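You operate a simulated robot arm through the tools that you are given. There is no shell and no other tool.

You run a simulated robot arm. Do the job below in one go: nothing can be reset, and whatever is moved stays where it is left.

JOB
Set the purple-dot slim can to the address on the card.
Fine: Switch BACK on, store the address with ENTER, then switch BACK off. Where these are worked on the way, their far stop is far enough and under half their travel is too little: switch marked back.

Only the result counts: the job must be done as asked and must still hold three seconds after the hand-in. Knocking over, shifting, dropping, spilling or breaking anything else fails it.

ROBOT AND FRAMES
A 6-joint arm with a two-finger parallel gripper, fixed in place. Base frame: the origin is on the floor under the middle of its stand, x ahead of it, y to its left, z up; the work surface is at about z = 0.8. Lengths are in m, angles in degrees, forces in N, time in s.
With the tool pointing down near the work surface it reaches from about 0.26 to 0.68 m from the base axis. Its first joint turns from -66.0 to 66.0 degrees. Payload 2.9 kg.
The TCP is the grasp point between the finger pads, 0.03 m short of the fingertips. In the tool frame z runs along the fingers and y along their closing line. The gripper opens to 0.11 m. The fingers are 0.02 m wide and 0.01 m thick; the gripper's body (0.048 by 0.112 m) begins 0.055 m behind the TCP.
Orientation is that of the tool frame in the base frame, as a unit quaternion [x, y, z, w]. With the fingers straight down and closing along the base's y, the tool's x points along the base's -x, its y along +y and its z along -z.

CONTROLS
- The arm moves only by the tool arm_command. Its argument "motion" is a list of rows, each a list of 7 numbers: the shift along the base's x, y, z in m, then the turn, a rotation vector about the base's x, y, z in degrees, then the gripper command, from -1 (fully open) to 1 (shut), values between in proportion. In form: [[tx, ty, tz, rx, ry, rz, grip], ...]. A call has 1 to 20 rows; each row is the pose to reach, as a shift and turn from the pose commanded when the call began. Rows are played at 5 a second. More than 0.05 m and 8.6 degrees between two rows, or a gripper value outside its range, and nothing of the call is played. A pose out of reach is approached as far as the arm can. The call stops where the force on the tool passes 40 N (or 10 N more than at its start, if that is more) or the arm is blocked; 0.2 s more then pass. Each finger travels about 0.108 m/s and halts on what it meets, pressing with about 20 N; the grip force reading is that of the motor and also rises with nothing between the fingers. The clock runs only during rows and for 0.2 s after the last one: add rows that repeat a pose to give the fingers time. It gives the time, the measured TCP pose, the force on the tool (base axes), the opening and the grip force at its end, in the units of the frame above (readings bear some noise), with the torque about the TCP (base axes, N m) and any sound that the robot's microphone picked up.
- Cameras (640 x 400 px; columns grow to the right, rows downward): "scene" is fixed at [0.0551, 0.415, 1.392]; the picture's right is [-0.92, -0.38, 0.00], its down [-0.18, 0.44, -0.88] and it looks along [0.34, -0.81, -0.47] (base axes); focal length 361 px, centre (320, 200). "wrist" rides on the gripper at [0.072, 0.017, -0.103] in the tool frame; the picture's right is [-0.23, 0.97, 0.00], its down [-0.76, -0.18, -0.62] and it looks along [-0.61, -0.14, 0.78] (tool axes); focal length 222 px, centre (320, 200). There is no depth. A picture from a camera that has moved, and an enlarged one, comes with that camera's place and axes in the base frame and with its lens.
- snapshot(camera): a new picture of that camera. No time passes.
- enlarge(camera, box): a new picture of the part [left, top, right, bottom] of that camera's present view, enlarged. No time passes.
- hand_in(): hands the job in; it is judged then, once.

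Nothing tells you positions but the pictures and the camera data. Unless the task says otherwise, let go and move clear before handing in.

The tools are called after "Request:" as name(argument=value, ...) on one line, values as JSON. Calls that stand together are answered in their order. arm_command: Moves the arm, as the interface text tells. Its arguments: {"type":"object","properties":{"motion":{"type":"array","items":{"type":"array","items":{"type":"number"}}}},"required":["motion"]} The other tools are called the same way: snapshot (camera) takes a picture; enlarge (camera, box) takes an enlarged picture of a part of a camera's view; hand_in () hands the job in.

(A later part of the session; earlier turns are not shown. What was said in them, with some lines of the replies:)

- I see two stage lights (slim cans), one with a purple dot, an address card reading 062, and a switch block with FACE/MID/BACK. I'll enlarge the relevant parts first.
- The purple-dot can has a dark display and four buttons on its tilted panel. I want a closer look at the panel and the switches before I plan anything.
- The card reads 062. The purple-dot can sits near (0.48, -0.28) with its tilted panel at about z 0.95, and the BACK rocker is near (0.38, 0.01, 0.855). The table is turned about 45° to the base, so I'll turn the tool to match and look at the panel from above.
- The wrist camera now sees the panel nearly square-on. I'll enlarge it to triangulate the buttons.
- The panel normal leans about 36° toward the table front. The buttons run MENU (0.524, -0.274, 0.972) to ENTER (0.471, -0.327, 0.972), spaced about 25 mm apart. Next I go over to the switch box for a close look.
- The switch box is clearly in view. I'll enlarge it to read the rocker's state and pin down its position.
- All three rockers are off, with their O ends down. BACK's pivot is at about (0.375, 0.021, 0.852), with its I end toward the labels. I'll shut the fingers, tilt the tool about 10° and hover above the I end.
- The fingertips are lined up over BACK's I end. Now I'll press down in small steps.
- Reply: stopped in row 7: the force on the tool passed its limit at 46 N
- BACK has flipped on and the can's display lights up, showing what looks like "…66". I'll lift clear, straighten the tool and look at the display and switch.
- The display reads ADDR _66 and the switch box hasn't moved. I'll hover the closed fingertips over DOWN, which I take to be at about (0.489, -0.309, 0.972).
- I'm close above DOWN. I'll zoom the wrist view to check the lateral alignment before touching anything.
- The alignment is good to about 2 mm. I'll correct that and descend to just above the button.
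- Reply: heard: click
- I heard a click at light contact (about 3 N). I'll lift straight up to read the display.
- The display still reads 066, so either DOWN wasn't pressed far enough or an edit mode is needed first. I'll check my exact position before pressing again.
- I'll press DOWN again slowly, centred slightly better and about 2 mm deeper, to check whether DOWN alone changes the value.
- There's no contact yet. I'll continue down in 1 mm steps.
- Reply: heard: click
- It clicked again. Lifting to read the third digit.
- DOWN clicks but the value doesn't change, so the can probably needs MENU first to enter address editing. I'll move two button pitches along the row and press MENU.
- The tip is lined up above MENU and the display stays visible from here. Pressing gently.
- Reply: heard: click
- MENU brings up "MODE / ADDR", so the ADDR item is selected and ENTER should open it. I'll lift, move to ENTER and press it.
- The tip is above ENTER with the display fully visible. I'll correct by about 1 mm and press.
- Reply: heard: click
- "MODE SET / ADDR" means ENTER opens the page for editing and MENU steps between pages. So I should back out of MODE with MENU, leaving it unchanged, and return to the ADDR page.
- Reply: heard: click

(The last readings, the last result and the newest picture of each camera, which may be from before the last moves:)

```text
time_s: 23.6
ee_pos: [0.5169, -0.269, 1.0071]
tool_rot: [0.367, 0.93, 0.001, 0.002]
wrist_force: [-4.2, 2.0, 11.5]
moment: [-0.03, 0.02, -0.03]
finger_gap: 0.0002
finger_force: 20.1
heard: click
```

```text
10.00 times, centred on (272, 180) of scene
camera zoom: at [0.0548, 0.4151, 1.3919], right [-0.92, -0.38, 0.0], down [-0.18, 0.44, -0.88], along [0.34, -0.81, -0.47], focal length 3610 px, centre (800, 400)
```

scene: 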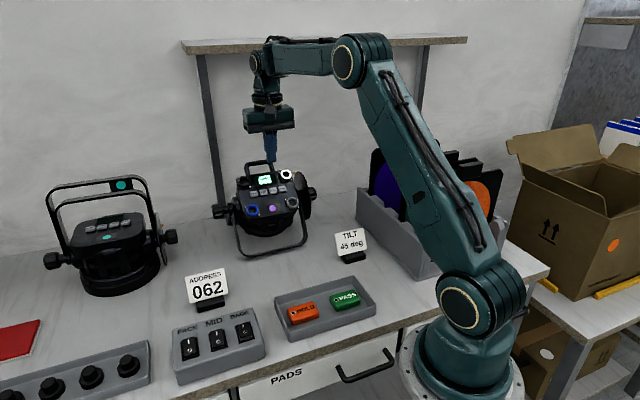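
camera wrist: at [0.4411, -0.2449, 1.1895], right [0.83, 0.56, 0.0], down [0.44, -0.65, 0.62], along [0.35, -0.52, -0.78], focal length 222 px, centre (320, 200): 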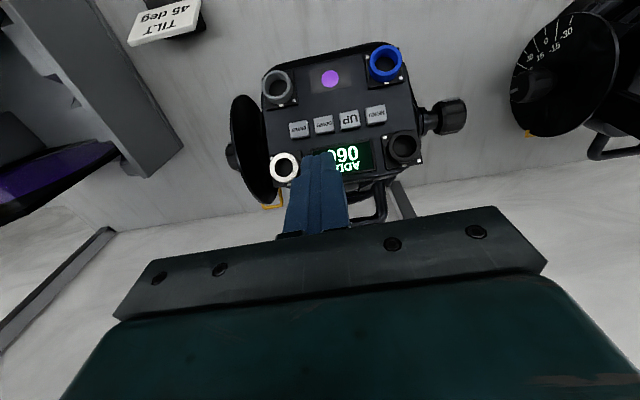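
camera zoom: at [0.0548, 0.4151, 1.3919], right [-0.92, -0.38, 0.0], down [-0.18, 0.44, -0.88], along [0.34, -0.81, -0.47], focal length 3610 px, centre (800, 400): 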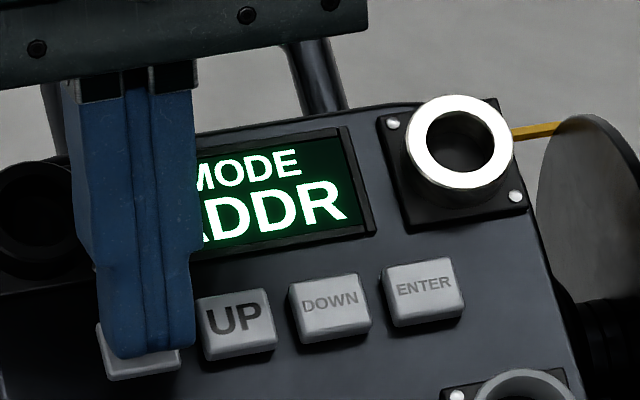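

MENU cancelled the edit and it's back at "MODE / ADDR". I'll release and press MENU again to go to the next page.

Request:
arm_command(motion=[[0, 0, 0.012, 0, 0, 0, 1], [0, 0, 0.015, 0, 0, 0, 1], [0, 0, 0.006, 0, 0, 0, 1], [0, 0, 0.002, 0, 0, 0, 1], [0, 0, 0.0, 0, 0, 0, 1], [0, 0, 0.0, 0, 0, 0, 1]])

Request:
enlarge(camera="scene", box=[240, 160, 304, 200])

```text
time_s: 25.0
ee_pos: [0.5174, -0.2672, 1.0065]
tool_rot: [0.366, 0.93, 0.0, 0.001]
wrist_force: [-0.3, 2.0, 4.9]
moment: [0.0, -0.02, 0.0]
finger_gap: 0.0004
finger_force: 20.2
heard: click
```

```text
10.00 times, centred on (272, 180) of scene
camera zoom: at [0.055, 0.4151, 1.392], right [-0.92, -0.38, 0.0], down [-0.18, 0.44, -0.88], along [0.34, -0.81, -0.47], focal length 3610 px, centre (800, 400)
```

zoom: 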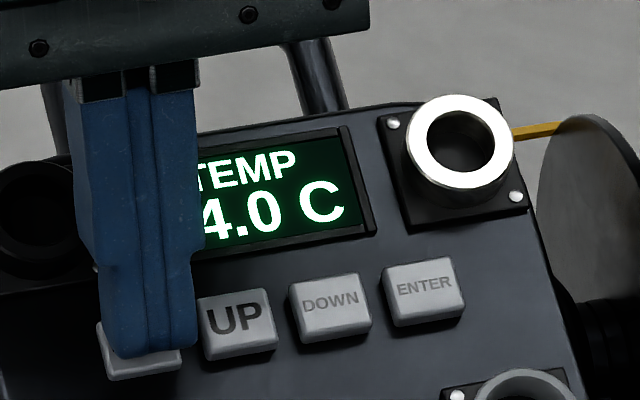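

This page is TEMP, so I'll press MENU again.

Request:
arm_command(motion=[[0, 0, 0.012, 0, 0, 0, 1], [0, 0, 0.015, 0, 0, 0, 1], [0, 0, 0.006, 0, 0, 0, 1], [0, 0, 0.002, 0, 0, 0, 1], [0, 0, 0.0, 0, 0, 0, 1], [0, 0, 0.0, 0, 0, 0, 1]])

Request:
enlarge(camera="scene", box=[240, 160, 304, 200])

```text
time_s: 26.4
ee_pos: [0.5177, -0.2677, 1.0053]
tool_rot: [0.366, 0.93, 0.002, 0.001]
wrist_force: [-1.0, 2.6, 4.9]
moment: [0.05, 0.0, 0.03]
finger_gap: 0.0001
finger_force: 20.1
heard: click
```

```text
10.00 times, centred on (272, 180) of scene
camera zoom: at [0.055, 0.4151, 1.3919], right [-0.92, -0.38, 0.0], down [-0.18, 0.44, -0.88], along [0.34, -0.81, -0.47], focal length 3610 px, centre (800, 400)
```

zoom: 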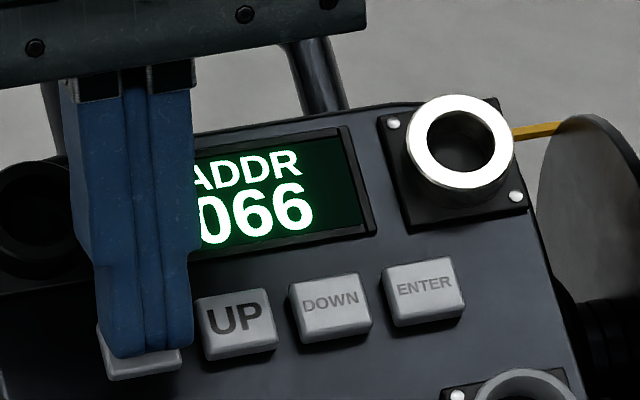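

Back at ADDR 066. Now I press ENTER to open it for editing.

Request:
arm_command(motion=[[0, 0, 0.025, 0, 0, 0, 1], [-0.005, -0.005, 0.05, 0, 0, 0, 1], [-0.029, -0.029, 0.05, 0, 0, 0, 1], [-0.0524, -0.0526, 0.05, 0, 0, 0, 1], [-0.0524, -0.0526, 0.03, 0, 0, 0, 1], [-0.0524, -0.0526, 0.01, 0, 0, 0, 1], [-0.0524, -0.0526, 0.004, 0, 0, 0, 1], [-0.0524, -0.0526, 0.002, 0, 0, 0, 1], [-0.0524, -0.0526, 0.0005, 0, 0, 0, 1], [-0.0524, -0.0526, 0.0005, 0, 0, 0, 1]])

Request:
enlarge(camera="scene", box=[240, 160, 304, 200])

```text
time_s: 28.6
ee_pos: [0.466, -0.3216, 1.008]
tool_rot: [0.367, 0.93, 0.0, -0.001]
wrist_force: [-0.8, 0.7, 1.8]
moment: [0.0, 0.03, 0.01]
finger_gap: 0.0002
finger_force: 20.2
heard: click
```

```text
10.00 times, centred on (272, 180) of scene
camera zoom: at [0.055, 0.415, 1.392], right [-0.92, -0.38, 0.0], down [-0.18, 0.44, -0.88], along [0.34, -0.81, -0.47], focal length 3610 px, centre (800, 400)
```

zoom: 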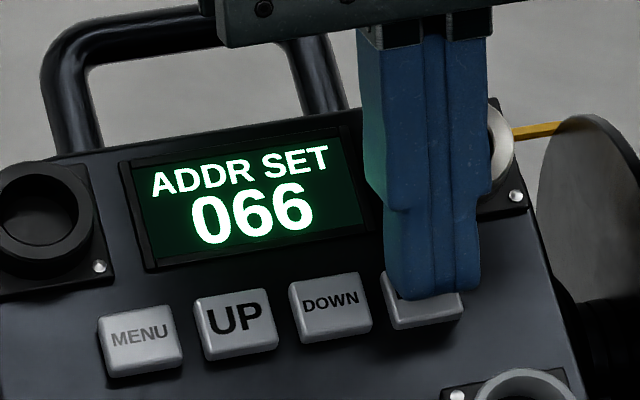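

"ADDR SET 066" is open for editing. Now I move one pitch over to DOWN and press once briefly.

Request:
arm_command(motion=[[0, 0, 0.02, 0, 0, 0, 1], [0.009, 0.0088, 0.025, 0, 0, 0, 1], [0.018, 0.0176, 0.025, 0, 0, 0, 1], [0.018, 0.0176, 0.01, 0, 0, 0, 1], [0.018, 0.0176, 0.004, 0, 0, 0, 1], [0.018, 0.0176, 0.001, 0, 0, 0, 1], [0.018, 0.0176, -0.0005, 0, 0, 0, 1], [0.018, 0.0176, 0.01, 0, 0, 0, 1]])

Request:
enlarge(camera="scene", box=[240, 160, 304, 200])

Request:
enlarge(camera="wrist", box=[250, 100, 410, 240])

```text
time_s: 30.4
ee_pos: [0.4822, -0.3024, 1.017]
tool_rot: [0.367, 0.93, 0.0, 0.0]
wrist_force: [0.2, 0.5, 0.2]
moment: [-0.02, 0.0, 0.02]
finger_gap: 0.0003
finger_force: 20.1
heard: click
```

```text
10.00 times, centred on (272, 180) of scene
camera zoom: at [0.0551, 0.415, 1.392], right [-0.92, -0.38, 0.0], down [-0.18, 0.44, -0.88], along [0.34, -0.81, -0.47], focal length 3610 px, centre (800, 400)
```

zoom: 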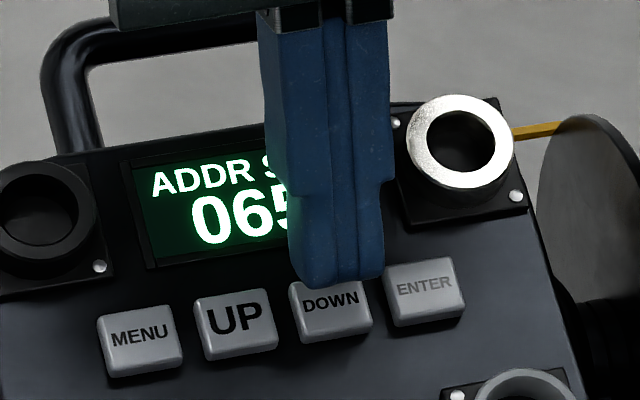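

```text
2.86 times, centred on (330, 170) of wrist
camera zoom: at [0.4407, -0.2405, 1.1194], right [0.83, 0.56, 0.0], down [0.44, -0.65, 0.62], along [0.35, -0.52, -0.78], focal length 635 px, centre (291, 286)
```

zoom: 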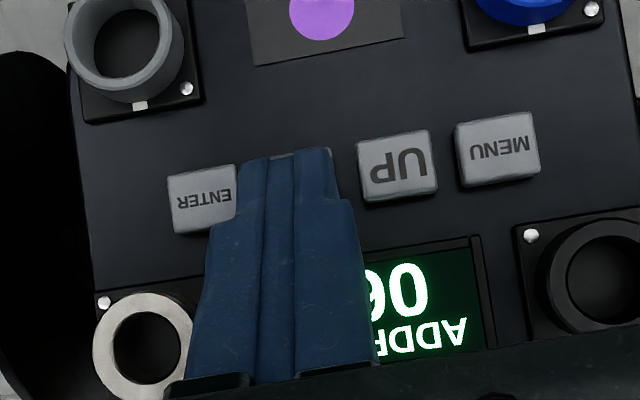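

065 – one step per press. I'll press DOWN again the same way.

Request:
arm_command(motion=[[0, 0, -0.006, 0, 0, 0, 1], [0, 0, -0.009, 0, 0, 0, 1], [0, 0, -0.0105, 0, 0, 0, 1], [0, 0, 0.0, 0, 0, 0, 1], [0, 0, 0.01, 0, 0, 0, 1]])

Request:
enlarge(camera="scene", box=[240, 160, 304, 200])

```text
time_s: 31.6
ee_pos: [0.483, -0.3032, 1.0275]
tool_rot: [0.366, 0.931, -0.001, 0.0]
wrist_force: [0.7, 0.5, 0.6]
moment: [0.04, -0.03, -0.01]
finger_gap: 0.0002
finger_force: 19.9
heard: click
```

```text
10.00 times, centred on (272, 180) of scene
camera zoom: at [0.0551, 0.415, 1.392], right [-0.92, -0.38, 0.0], down [-0.18, 0.44, -0.88], along [0.34, -0.81, -0.47], focal length 3610 px, centre (800, 400)
```

zoom: 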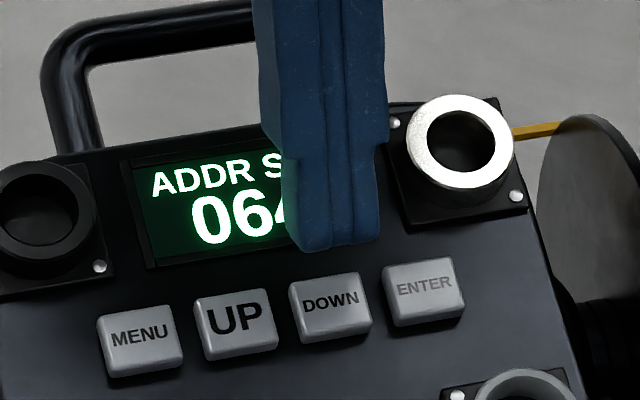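

064 now. Pressing DOWN a third time.

Request:
arm_command(motion=[[0, 0, -0.01, 0, 0, 0, 1], [0, 0, -0.016, 0, 0, 0, 1], [0, 0, -0.019, 0, 0, 0, 1], [0, 0, -0.0205, 0, 0, 0, 1], [0, 0, -0.01, 0, 0, 0, 1], [0, 0, 0, 0, 0, 0, 1]])

Request:
enlarge(camera="scene", box=[240, 160, 304, 200])

```text
time_s: 33.0
ee_pos: [0.4825, -0.3018, 1.0265]
tool_rot: [0.366, 0.931, -0.001, 0.0]
wrist_force: [0.4, 0.7, 0.0]
moment: [0.01, 0.02, 0.02]
finger_gap: 0.0001
finger_force: 19.6
heard: click
```

```text
10.00 times, centred on (272, 180) of scene
camera zoom: at [0.0551, 0.415, 1.392], right [-0.92, -0.38, 0.0], down [-0.18, 0.44, -0.88], along [0.34, -0.81, -0.47], focal length 3610 px, centre (800, 400)
```

zoom: 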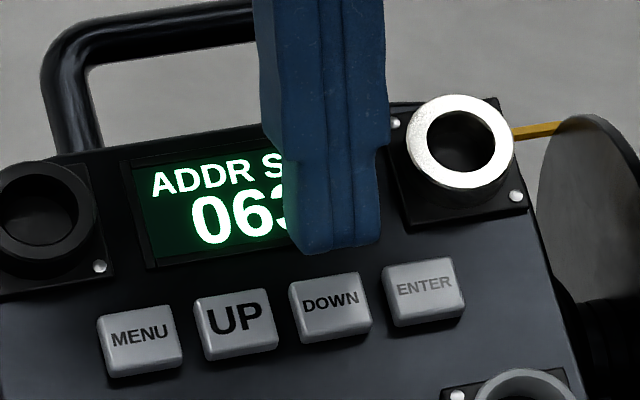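

063. One more DOWN press, then I'll move aside over ENTER so the whole number shows before I store it.

Request:
arm_command(motion=[[0, 0, -0.01, 0, 0, 0, 1], [0, 0, -0.016, 0, 0, 0, 1], [0, 0, -0.019, 0, 0, 0, 1], [0, 0, -0.0205, 0, 0, 0, 1], [0, 0, -0.01, 0, 0, 0, 1], [0, 0, 0.01, 0, 0, 0, 1], [-0.009, -0.0088, 0.01, 0, 0, 0, 1], [-0.018, -0.0176, 0.01, 0, 0, 0, 1], [-0.018, -0.0176, -0.008, 0, 0, 0, 1], [-0.018, -0.0176, -0.008, 0, 0, 0, 1]])

Request:
enlarge(camera="scene", box=[240, 160, 304, 200])

Request:
enlarge(camera="wrist", box=[250, 100, 410, 240])

```text
time_s: 35.2
ee_pos: [0.4642, -0.3212, 1.0203]
tool_rot: [0.366, 0.93, -0.001, 0.0]
wrist_force: [0.2, -0.1, 0.2]
moment: [0.0, 0.0, -0.01]
finger_gap: 0.0
finger_force: 20.3
heard: click
```

```text
10.00 times, centred on (272, 180) of scene
camera zoom: at [0.0551, 0.415, 1.392], right [-0.92, -0.38, 0.0], down [-0.18, 0.44, -0.88], along [0.34, -0.81, -0.47], focal length 3610 px, centre (800, 400)
```

zoom: 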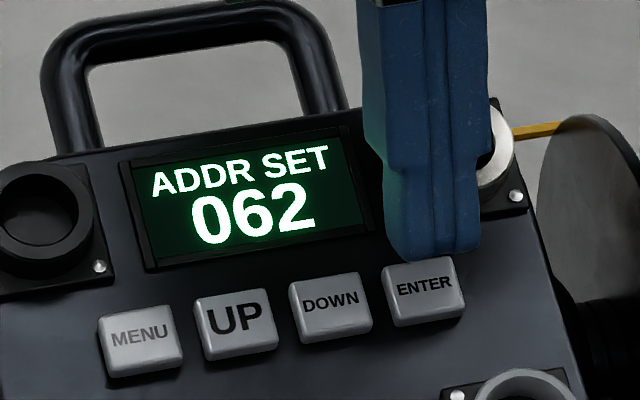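

```text
2.86 times, centred on (330, 170) of wrist
camera zoom: at [0.4228, -0.259, 1.1223], right [0.83, 0.56, 0.0], down [0.44, -0.65, 0.62], along [0.35, -0.52, -0.78], focal length 635 px, centre (291, 286)
```

zoom: 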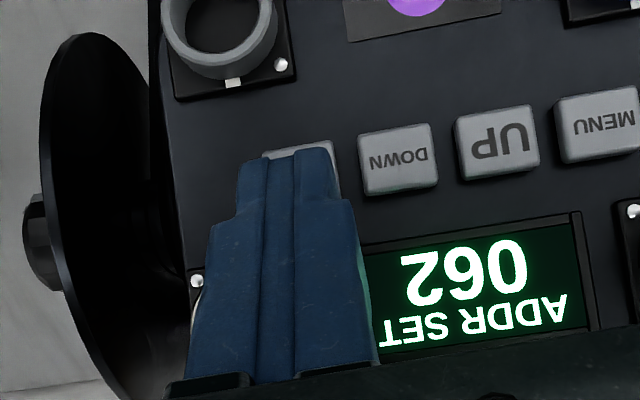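

The display shows ADDR SET 062. Now I press ENTER to store it.

Request:
arm_command(motion=[[0, 0, -0.006, 0, 0, 0, 1], [0, 0, -0.009, 0, 0, 0, 1], [0, 0, -0.011, 0, 0, 0, 1], [0, 0, -0.0122, 0, 0, 0, 1], [0, 0, 0.0, 0, 0, 0, 1], [0, 0, 0.02, 0, 0, 0, 1]])

Request:
enlarge(camera="scene", box=[240, 160, 304, 200])

```text
time_s: 36.6
ee_pos: [0.4645, -0.3205, 1.0397]
tool_rot: [0.366, 0.931, 0.0, 0.001]
wrist_force: [-0.7, -0.2, -0.1]
moment: [0.0, -0.01, 0.05]
finger_gap: 0.0
finger_force: 20.1
heard: click
```

```text
10.00 times, centred on (272, 180) of scene
camera zoom: at [0.0551, 0.415, 1.392], right [-0.92, -0.38, 0.0], down [-0.18, 0.44, -0.88], along [0.34, -0.81, -0.47], focal length 3610 px, centre (800, 400)
```

zoom: 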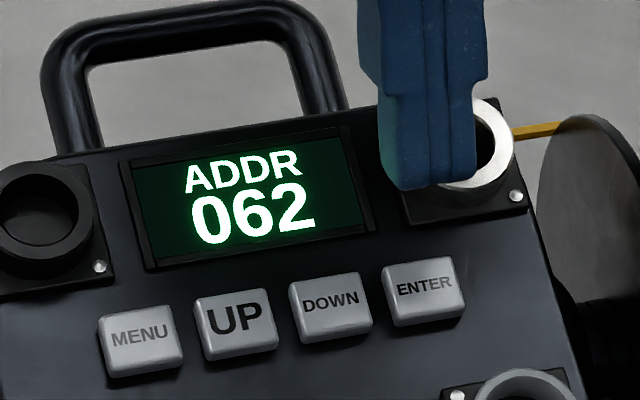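

ADDR 062 is stored. Now I go back to the BACK switch with the tool tilted the other way, so the near fingertip edge presses the O end.

Request:
arm_command(motion=[[0, 0, 0.04, 0, 0, 0, 1], [0, 0, 0.076, 0, 0, 0, 1], [-0.0111, 0.0391, 0.076, -1.82, -1.944, 0, 1], [-0.0222, 0.0782, 0.076, -3.64, -3.889, 0, 1], [-0.0333, 0.1173, 0.076, -5.47, -5.833, 0, 1], [-0.0445, 0.1564, 0.076, -7.29, -7.778, 0, 1], [-0.0556, 0.1955, 0.076, -9.11, -9.722, 0, 1], [-0.0667, 0.2346, 0.076, -10.93, -11.667, 0, 1], [-0.0778, 0.2737, 0.076, -12.76, -13.611, 0, 1], [-0.089, 0.3128, 0.076, -14.58, -15.556, 0, 1], [-0.1001, 0.3519, 0.076, -16.4, -17.5, 0, 1], [-0.1001, 0.3519, 0.036, -16.4, -17.5, 0, 1], [-0.1001, 0.3519, -0.004, -16.4, -17.5, 0, 1], [-0.1001, 0.3519, -0.044, -16.4, -17.5, 0, 1], [-0.1001, 0.3519, -0.08, -16.4, -17.5, 0, 1], [-0.1001, 0.3519, -0.1, -16.4, -17.5, 0, 1], [-0.1001, 0.3519, -0.1, -16.4, -17.5, 0, 1]])

Request:
enlarge(camera="scene", box=[180, 270, 276, 360])

Request:
snapshot(camera="wrist")

Request:
snapshot(camera="scene")

```text
time_s: 40.2
ee_pos: [0.3665, 0.031, 0.9402]
tool_rot: [0.358, 0.91, -0.076, 0.194]
wrist_force: [0.2, 0.1, 0.3]
moment: [0.0, 0.01, -0.01]
finger_gap: 0.0
finger_force: 19.4
```

```text
4.44 times, centred on (228, 315) of scene
camera zoom: at [0.0551, 0.415, 1.392], right [-0.92, -0.38, 0.0], down [-0.18, 0.44, -0.88], along [0.34, -0.81, -0.47], focal length 1604 px, centre (729, -311)
```

zoom: 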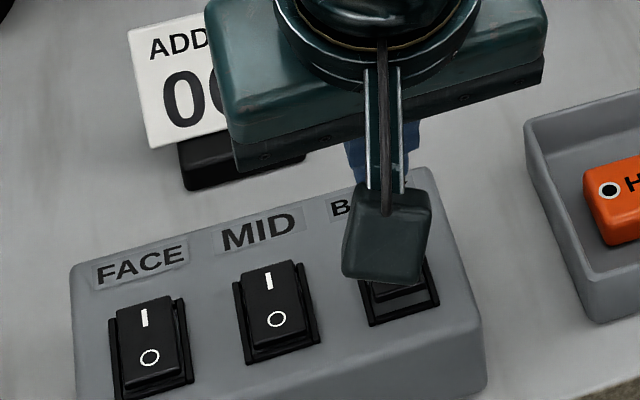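

```text
taken
camera wrist: at [0.2979, 0.1171, 1.0047], right [0.82, 0.57, 0.09], down [0.2, -0.43, 0.88], along [0.54, -0.7, -0.47], focal length 222 px, centre (320, 200)
```

wrist: 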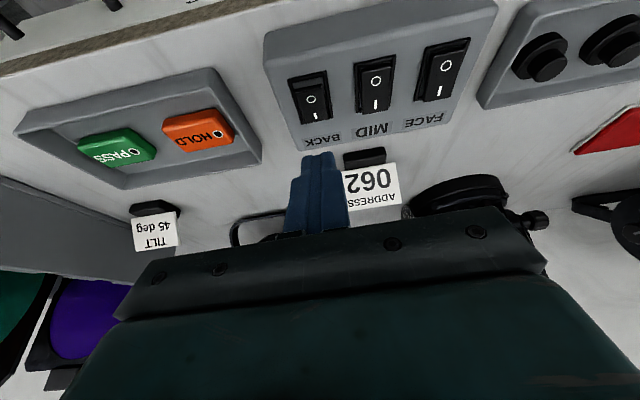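

```text
taken
```

scene: 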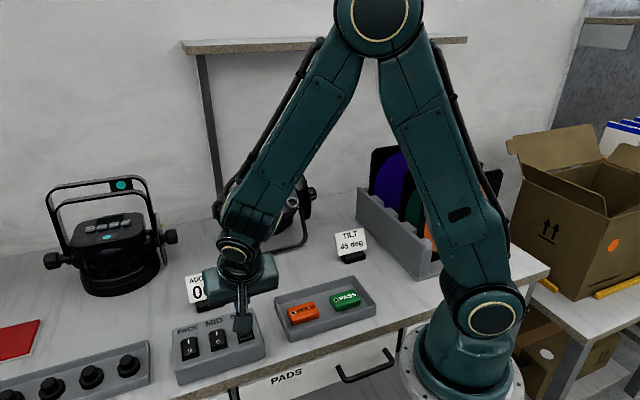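

I'm about 1 mm from the planned spot above BACK's O end, so I'll press down in small steps.

Request:
arm_command(motion=[[-0.0005, 0.0003, -0.03, 0, 0, 0, 1], [-0.0005, 0.0003, -0.045, 0, 0, 0, 1], [-0.0005, 0.0003, -0.051, 0, 0, 0, 1], [-0.0005, 0.0003, -0.054, 0, 0, 0, 1], [-0.0005, 0.0003, -0.056, 0, 0, 0, 1], [-0.0005, 0.0003, -0.057, 0, 0, 0, 1], [-0.0005, 0.0003, -0.058, 0, 0, 0, 1], [-0.0005, 0.0003, -0.059, 0, 0, 0, 1]])

Request:
snapshot(camera="wrist")

Request:
enlarge(camera="scene", box=[180, 270, 276, 360])

Request:
enlarge(camera="scene", box=[232, 150, 312, 215])

```text
time_s: 41.6
ee_pos: [0.3636, 0.029, 0.8851]
tool_rot: [0.358, 0.91, -0.076, 0.194]
wrist_force: [-6.2, 2.3, 11.5]
moment: [0.01, 0.18, -0.01]
finger_gap: 0.0001
finger_force: 19.4
stopped in row 6: the force on the tool passed its limit at 44 N (the readings are from after the stop); the commanded pose is now the measured one
```

```text
taken
camera wrist: at [0.2962, 0.1168, 0.9493], right [0.82, 0.57, 0.09], down [0.2, -0.43, 0.88], along [0.54, -0.7, -0.47], focal length 222 px, centre (320, 200)
```

wrist: 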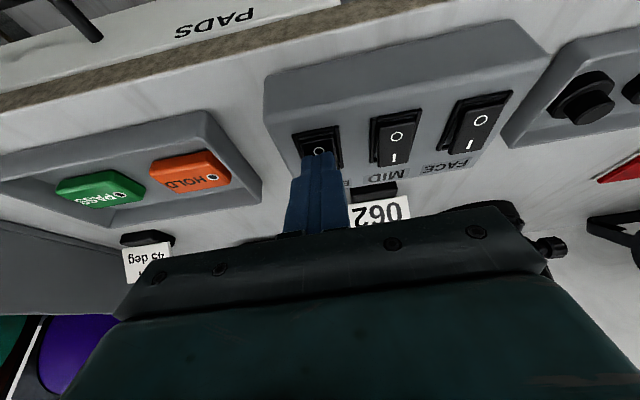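

```text
4.44 times, centred on (228, 315) of scene
camera zoom: at [0.0548, 0.415, 1.392], right [-0.92, -0.38, 0.0], down [-0.18, 0.44, -0.88], along [0.34, -0.81, -0.47], focal length 1604 px, centre (729, -311)
```

zoom: 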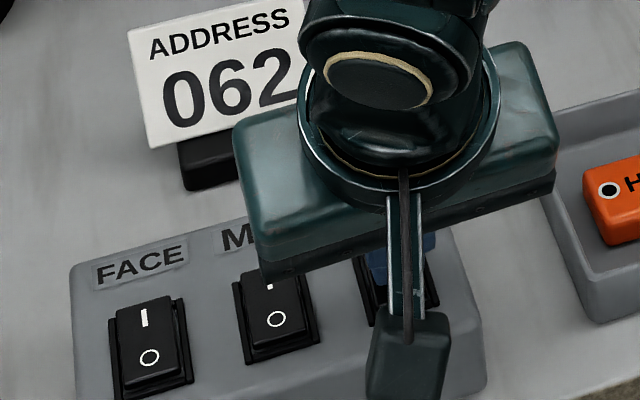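

```text
6.15 times, centred on (272, 182) of scene
camera zoom: at [0.0548, 0.415, 1.392], right [-0.92, -0.38, 0.0], down [-0.18, 0.44, -0.88], along [0.34, -0.81, -0.47], focal length 2222 px, centre (615, 308)
```

zoom: 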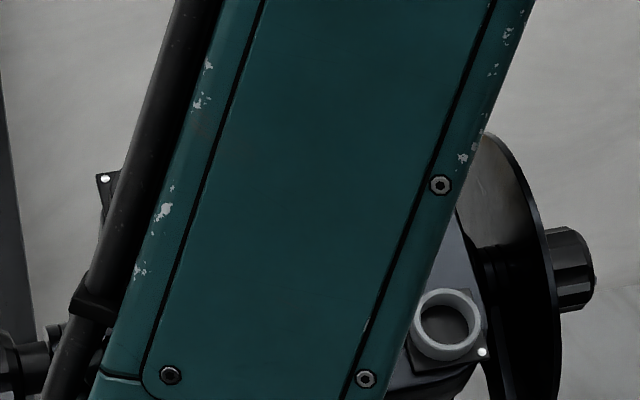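

The press stopped at the force limit, probably at the rocker's far stop. I'll lift off and check the switch and display.

Request:
arm_command(motion=[[0, 0, 0.03, 0, 0, 0, 1], [0, 0, 0.07, 0, 0, 0, 1], [0, -0.01, 0.11, 0, 0, 0, 1], [0.01, -0.03, 0.15, 2, 2.1, 0, 1], [0.02, -0.06, 0.19, 5, 5.3, 0, 1], [0.02, -0.09, 0.22, 9, 9.6, 0, 1], [0.02, -0.09, 0.22, 9, 9.6, 0, 1]])

Request:
snapshot(camera="scene")

Request:
enlarge(camera="scene", box=[168, 305, 272, 370])

Request:
enlarge(camera="scene", box=[232, 150, 312, 215])

```text
refused: row 5 steps farther than a row can; nothing moved
```

```text
taken
```

scene: 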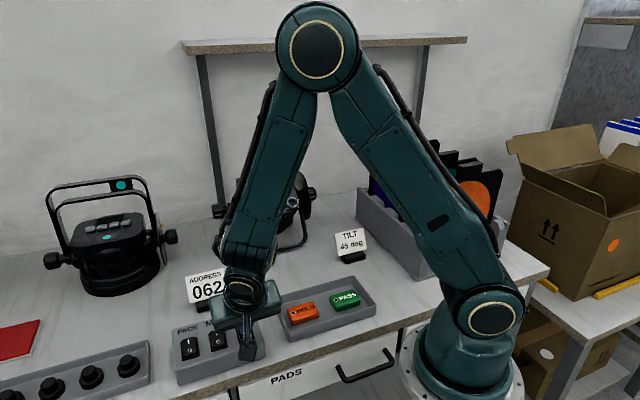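

```text
6.15 times, centred on (220, 338) of scene
camera zoom: at [0.0548, 0.415, 1.392], right [-0.92, -0.38, 0.0], down [-0.18, 0.44, -0.88], along [0.34, -0.81, -0.47], focal length 2222 px, centre (935, -646)
```

zoom: 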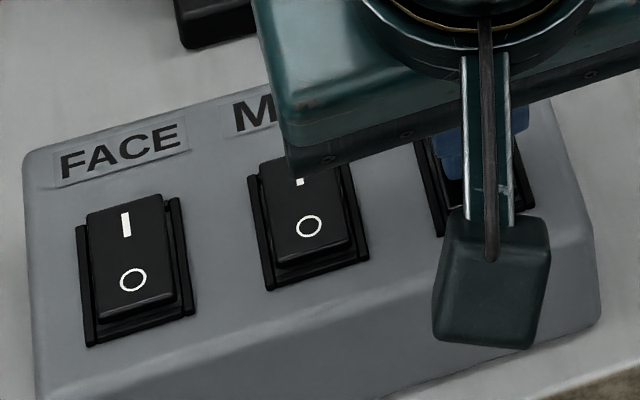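

```text
6.15 times, centred on (272, 182) of scene
camera zoom: at [0.0548, 0.415, 1.392], right [-0.92, -0.38, 0.0], down [-0.18, 0.44, -0.88], along [0.34, -0.81, -0.47], focal length 2222 px, centre (615, 308)
```

zoom: 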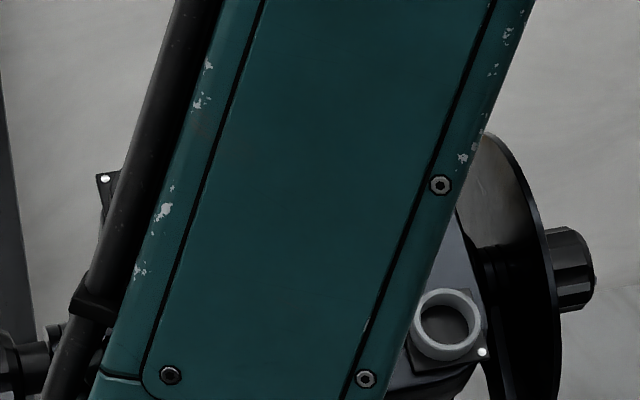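

That lift was refused because one row stepped too far. I'll redo it with smaller steps, keeping the tilt so the path stays simple.

Request:
arm_command(motion=[[0, 0, 0.03, 0, 0, 0, 1], [0, 0, 0.06, 0, 0, 0, 1], [0, 0, 0.095, 0, 0, 0, 1], [0, -0.005, 0.13, 0, 0, 0, 1], [0.005, -0.025, 0.16, 0, 0, 0, 1], [0.01, -0.05, 0.19, 0, 0, 0, 1], [0.015, -0.08, 0.21, 0, 0, 0, 1], [0.02, -0.11, 0.22, 0, 0, 0, 1], [0.02, -0.11, 0.22, 0, 0, 0, 1]])

Request:
snapshot(camera="scene")

Request:
enlarge(camera="scene", box=[168, 305, 272, 370])

Request:
enlarge(camera="scene", box=[232, 150, 312, 215])

```text
time_s: 43.6
ee_pos: [0.3808, -0.0806, 1.1062]
tool_rot: [0.359, 0.909, -0.077, 0.196]
wrist_force: [-0.7, 0.0, -0.4]
moment: [-0.02, -0.03, 0.0]
finger_gap: 0.0
finger_force: 19.1
```

```text
taken
```

scene: 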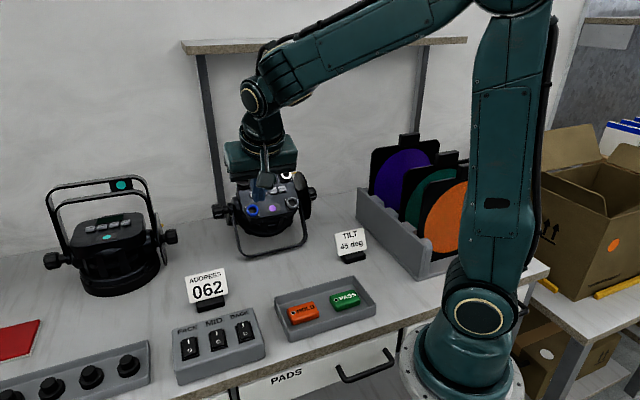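

```text
6.15 times, centred on (220, 338) of scene
camera zoom: at [0.0551, 0.415, 1.392], right [-0.92, -0.38, 0.0], down [-0.18, 0.44, -0.88], along [0.34, -0.81, -0.47], focal length 2222 px, centre (935, -646)
```

zoom: 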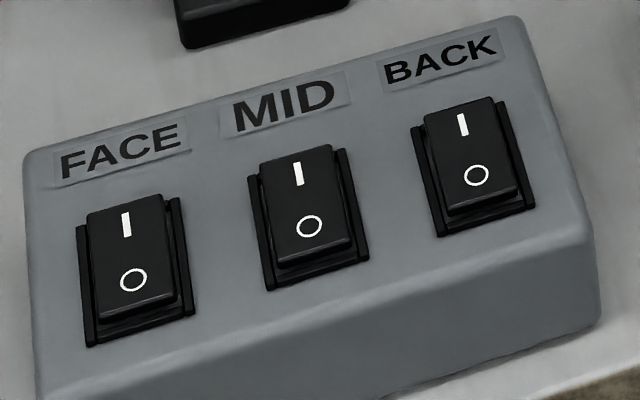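

```text
6.15 times, centred on (272, 182) of scene
camera zoom: at [0.0551, 0.415, 1.392], right [-0.92, -0.38, 0.0], down [-0.18, 0.44, -0.88], along [0.34, -0.81, -0.47], focal length 2222 px, centre (615, 308)
```

zoom: 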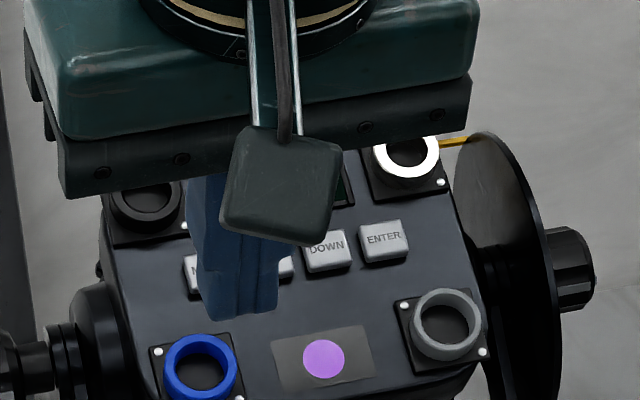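

BACK is back in the off position, matching its original picture. I'll move clear and confirm that the display is dark and nothing else moved.

Request:
arm_command(motion=[[-0.01, 0, 0.02, 4, 4.3, 0, 1], [-0.02, 0, 0.04, 8, 8.6, 0, 0.5], [-0.03, 0, 0.06, 12, 12.9, 0, 0], [-0.04, 0, 0.08, 16.4, 17.5, 0, 0], [-0.05, 0.0, 0.1, 16.4, 17.5, 0, 0], [-0.05, 0.03, 0.12, 16.4, 17.5, 0, 0], [-0.05, 0.06, 0.12, 16.4, 17.5, 0, 0], [-0.05, 0.06, 0.12, 16.4, 17.5, 0, 0]])

Request:
snapshot(camera="scene")

Request:
enlarge(camera="scene", box=[200, 140, 340, 260])

```text
time_s: 45.4
ee_pos: [0.3342, -0.0195, 1.2233]
tool_rot: [0.366, 0.931, 0.0, 0.002]
wrist_force: [0.5, -0.6, 0.2]
moment: [0.0, 0.01, 0.0]
finger_gap: 0.0551
finger_force: 0.0
```

```text
taken
```

scene: 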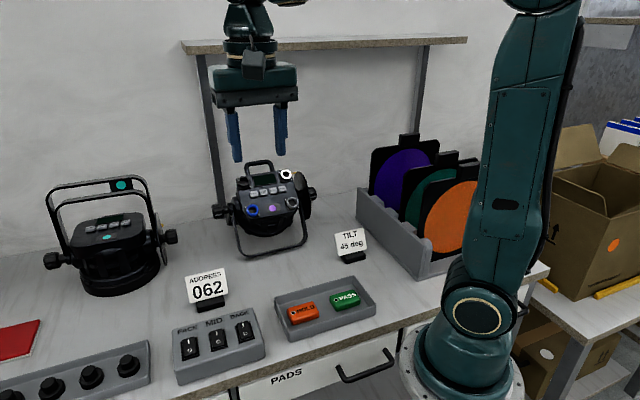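

```text
3.33 times, centred on (270, 200) of scene
camera zoom: at [0.0551, 0.415, 1.392], right [-0.92, -0.38, 0.0], down [-0.18, 0.44, -0.88], along [0.34, -0.81, -0.47], focal length 1203 px, centre (487, 200)
```

zoom: 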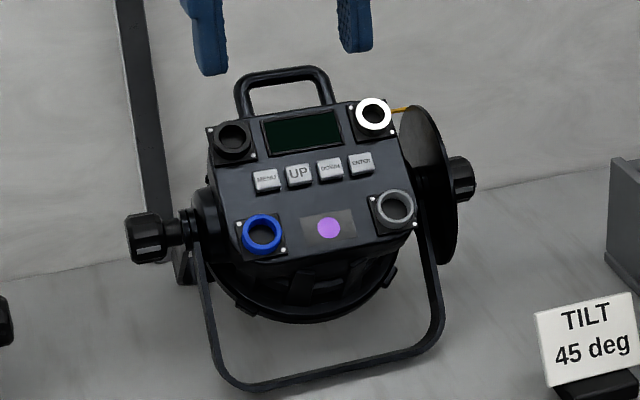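

The display is dark, BACK is off, the can and everything else sit where they started, and the arm is clear. Address 062 was stored with ENTER before power-off, so I'm handing in.

Request:
hand_in()

```text
The job is handed in.
```

The purple-dot slim can is set to address 062, the number on the card, and I've handed the job in. No verdict came back after the hand-in.

- **Switch on:** I pressed BACK to its I side and the can's display lit up showing ADDR 066.
- **Address:** I opened the address for editing with ENTER and pressed DOWN four times to reach 062. A second ENTER stored it, and the display went from "ADDR SET 062" to "ADDR 062".
- **Switch off:** I pressed BACK to its O side. The switch now looks the same as it did at the start, and the display is dark.

While finding the right page I briefly opened the can's MODE setting for editing. I backed out with MENU without changing it, and it still read ADDR.

The two BACK presses touched the force limit at 46 N and 44 N. In the last pictures the switch box, the can and everything else were where they started, with the arm clear.
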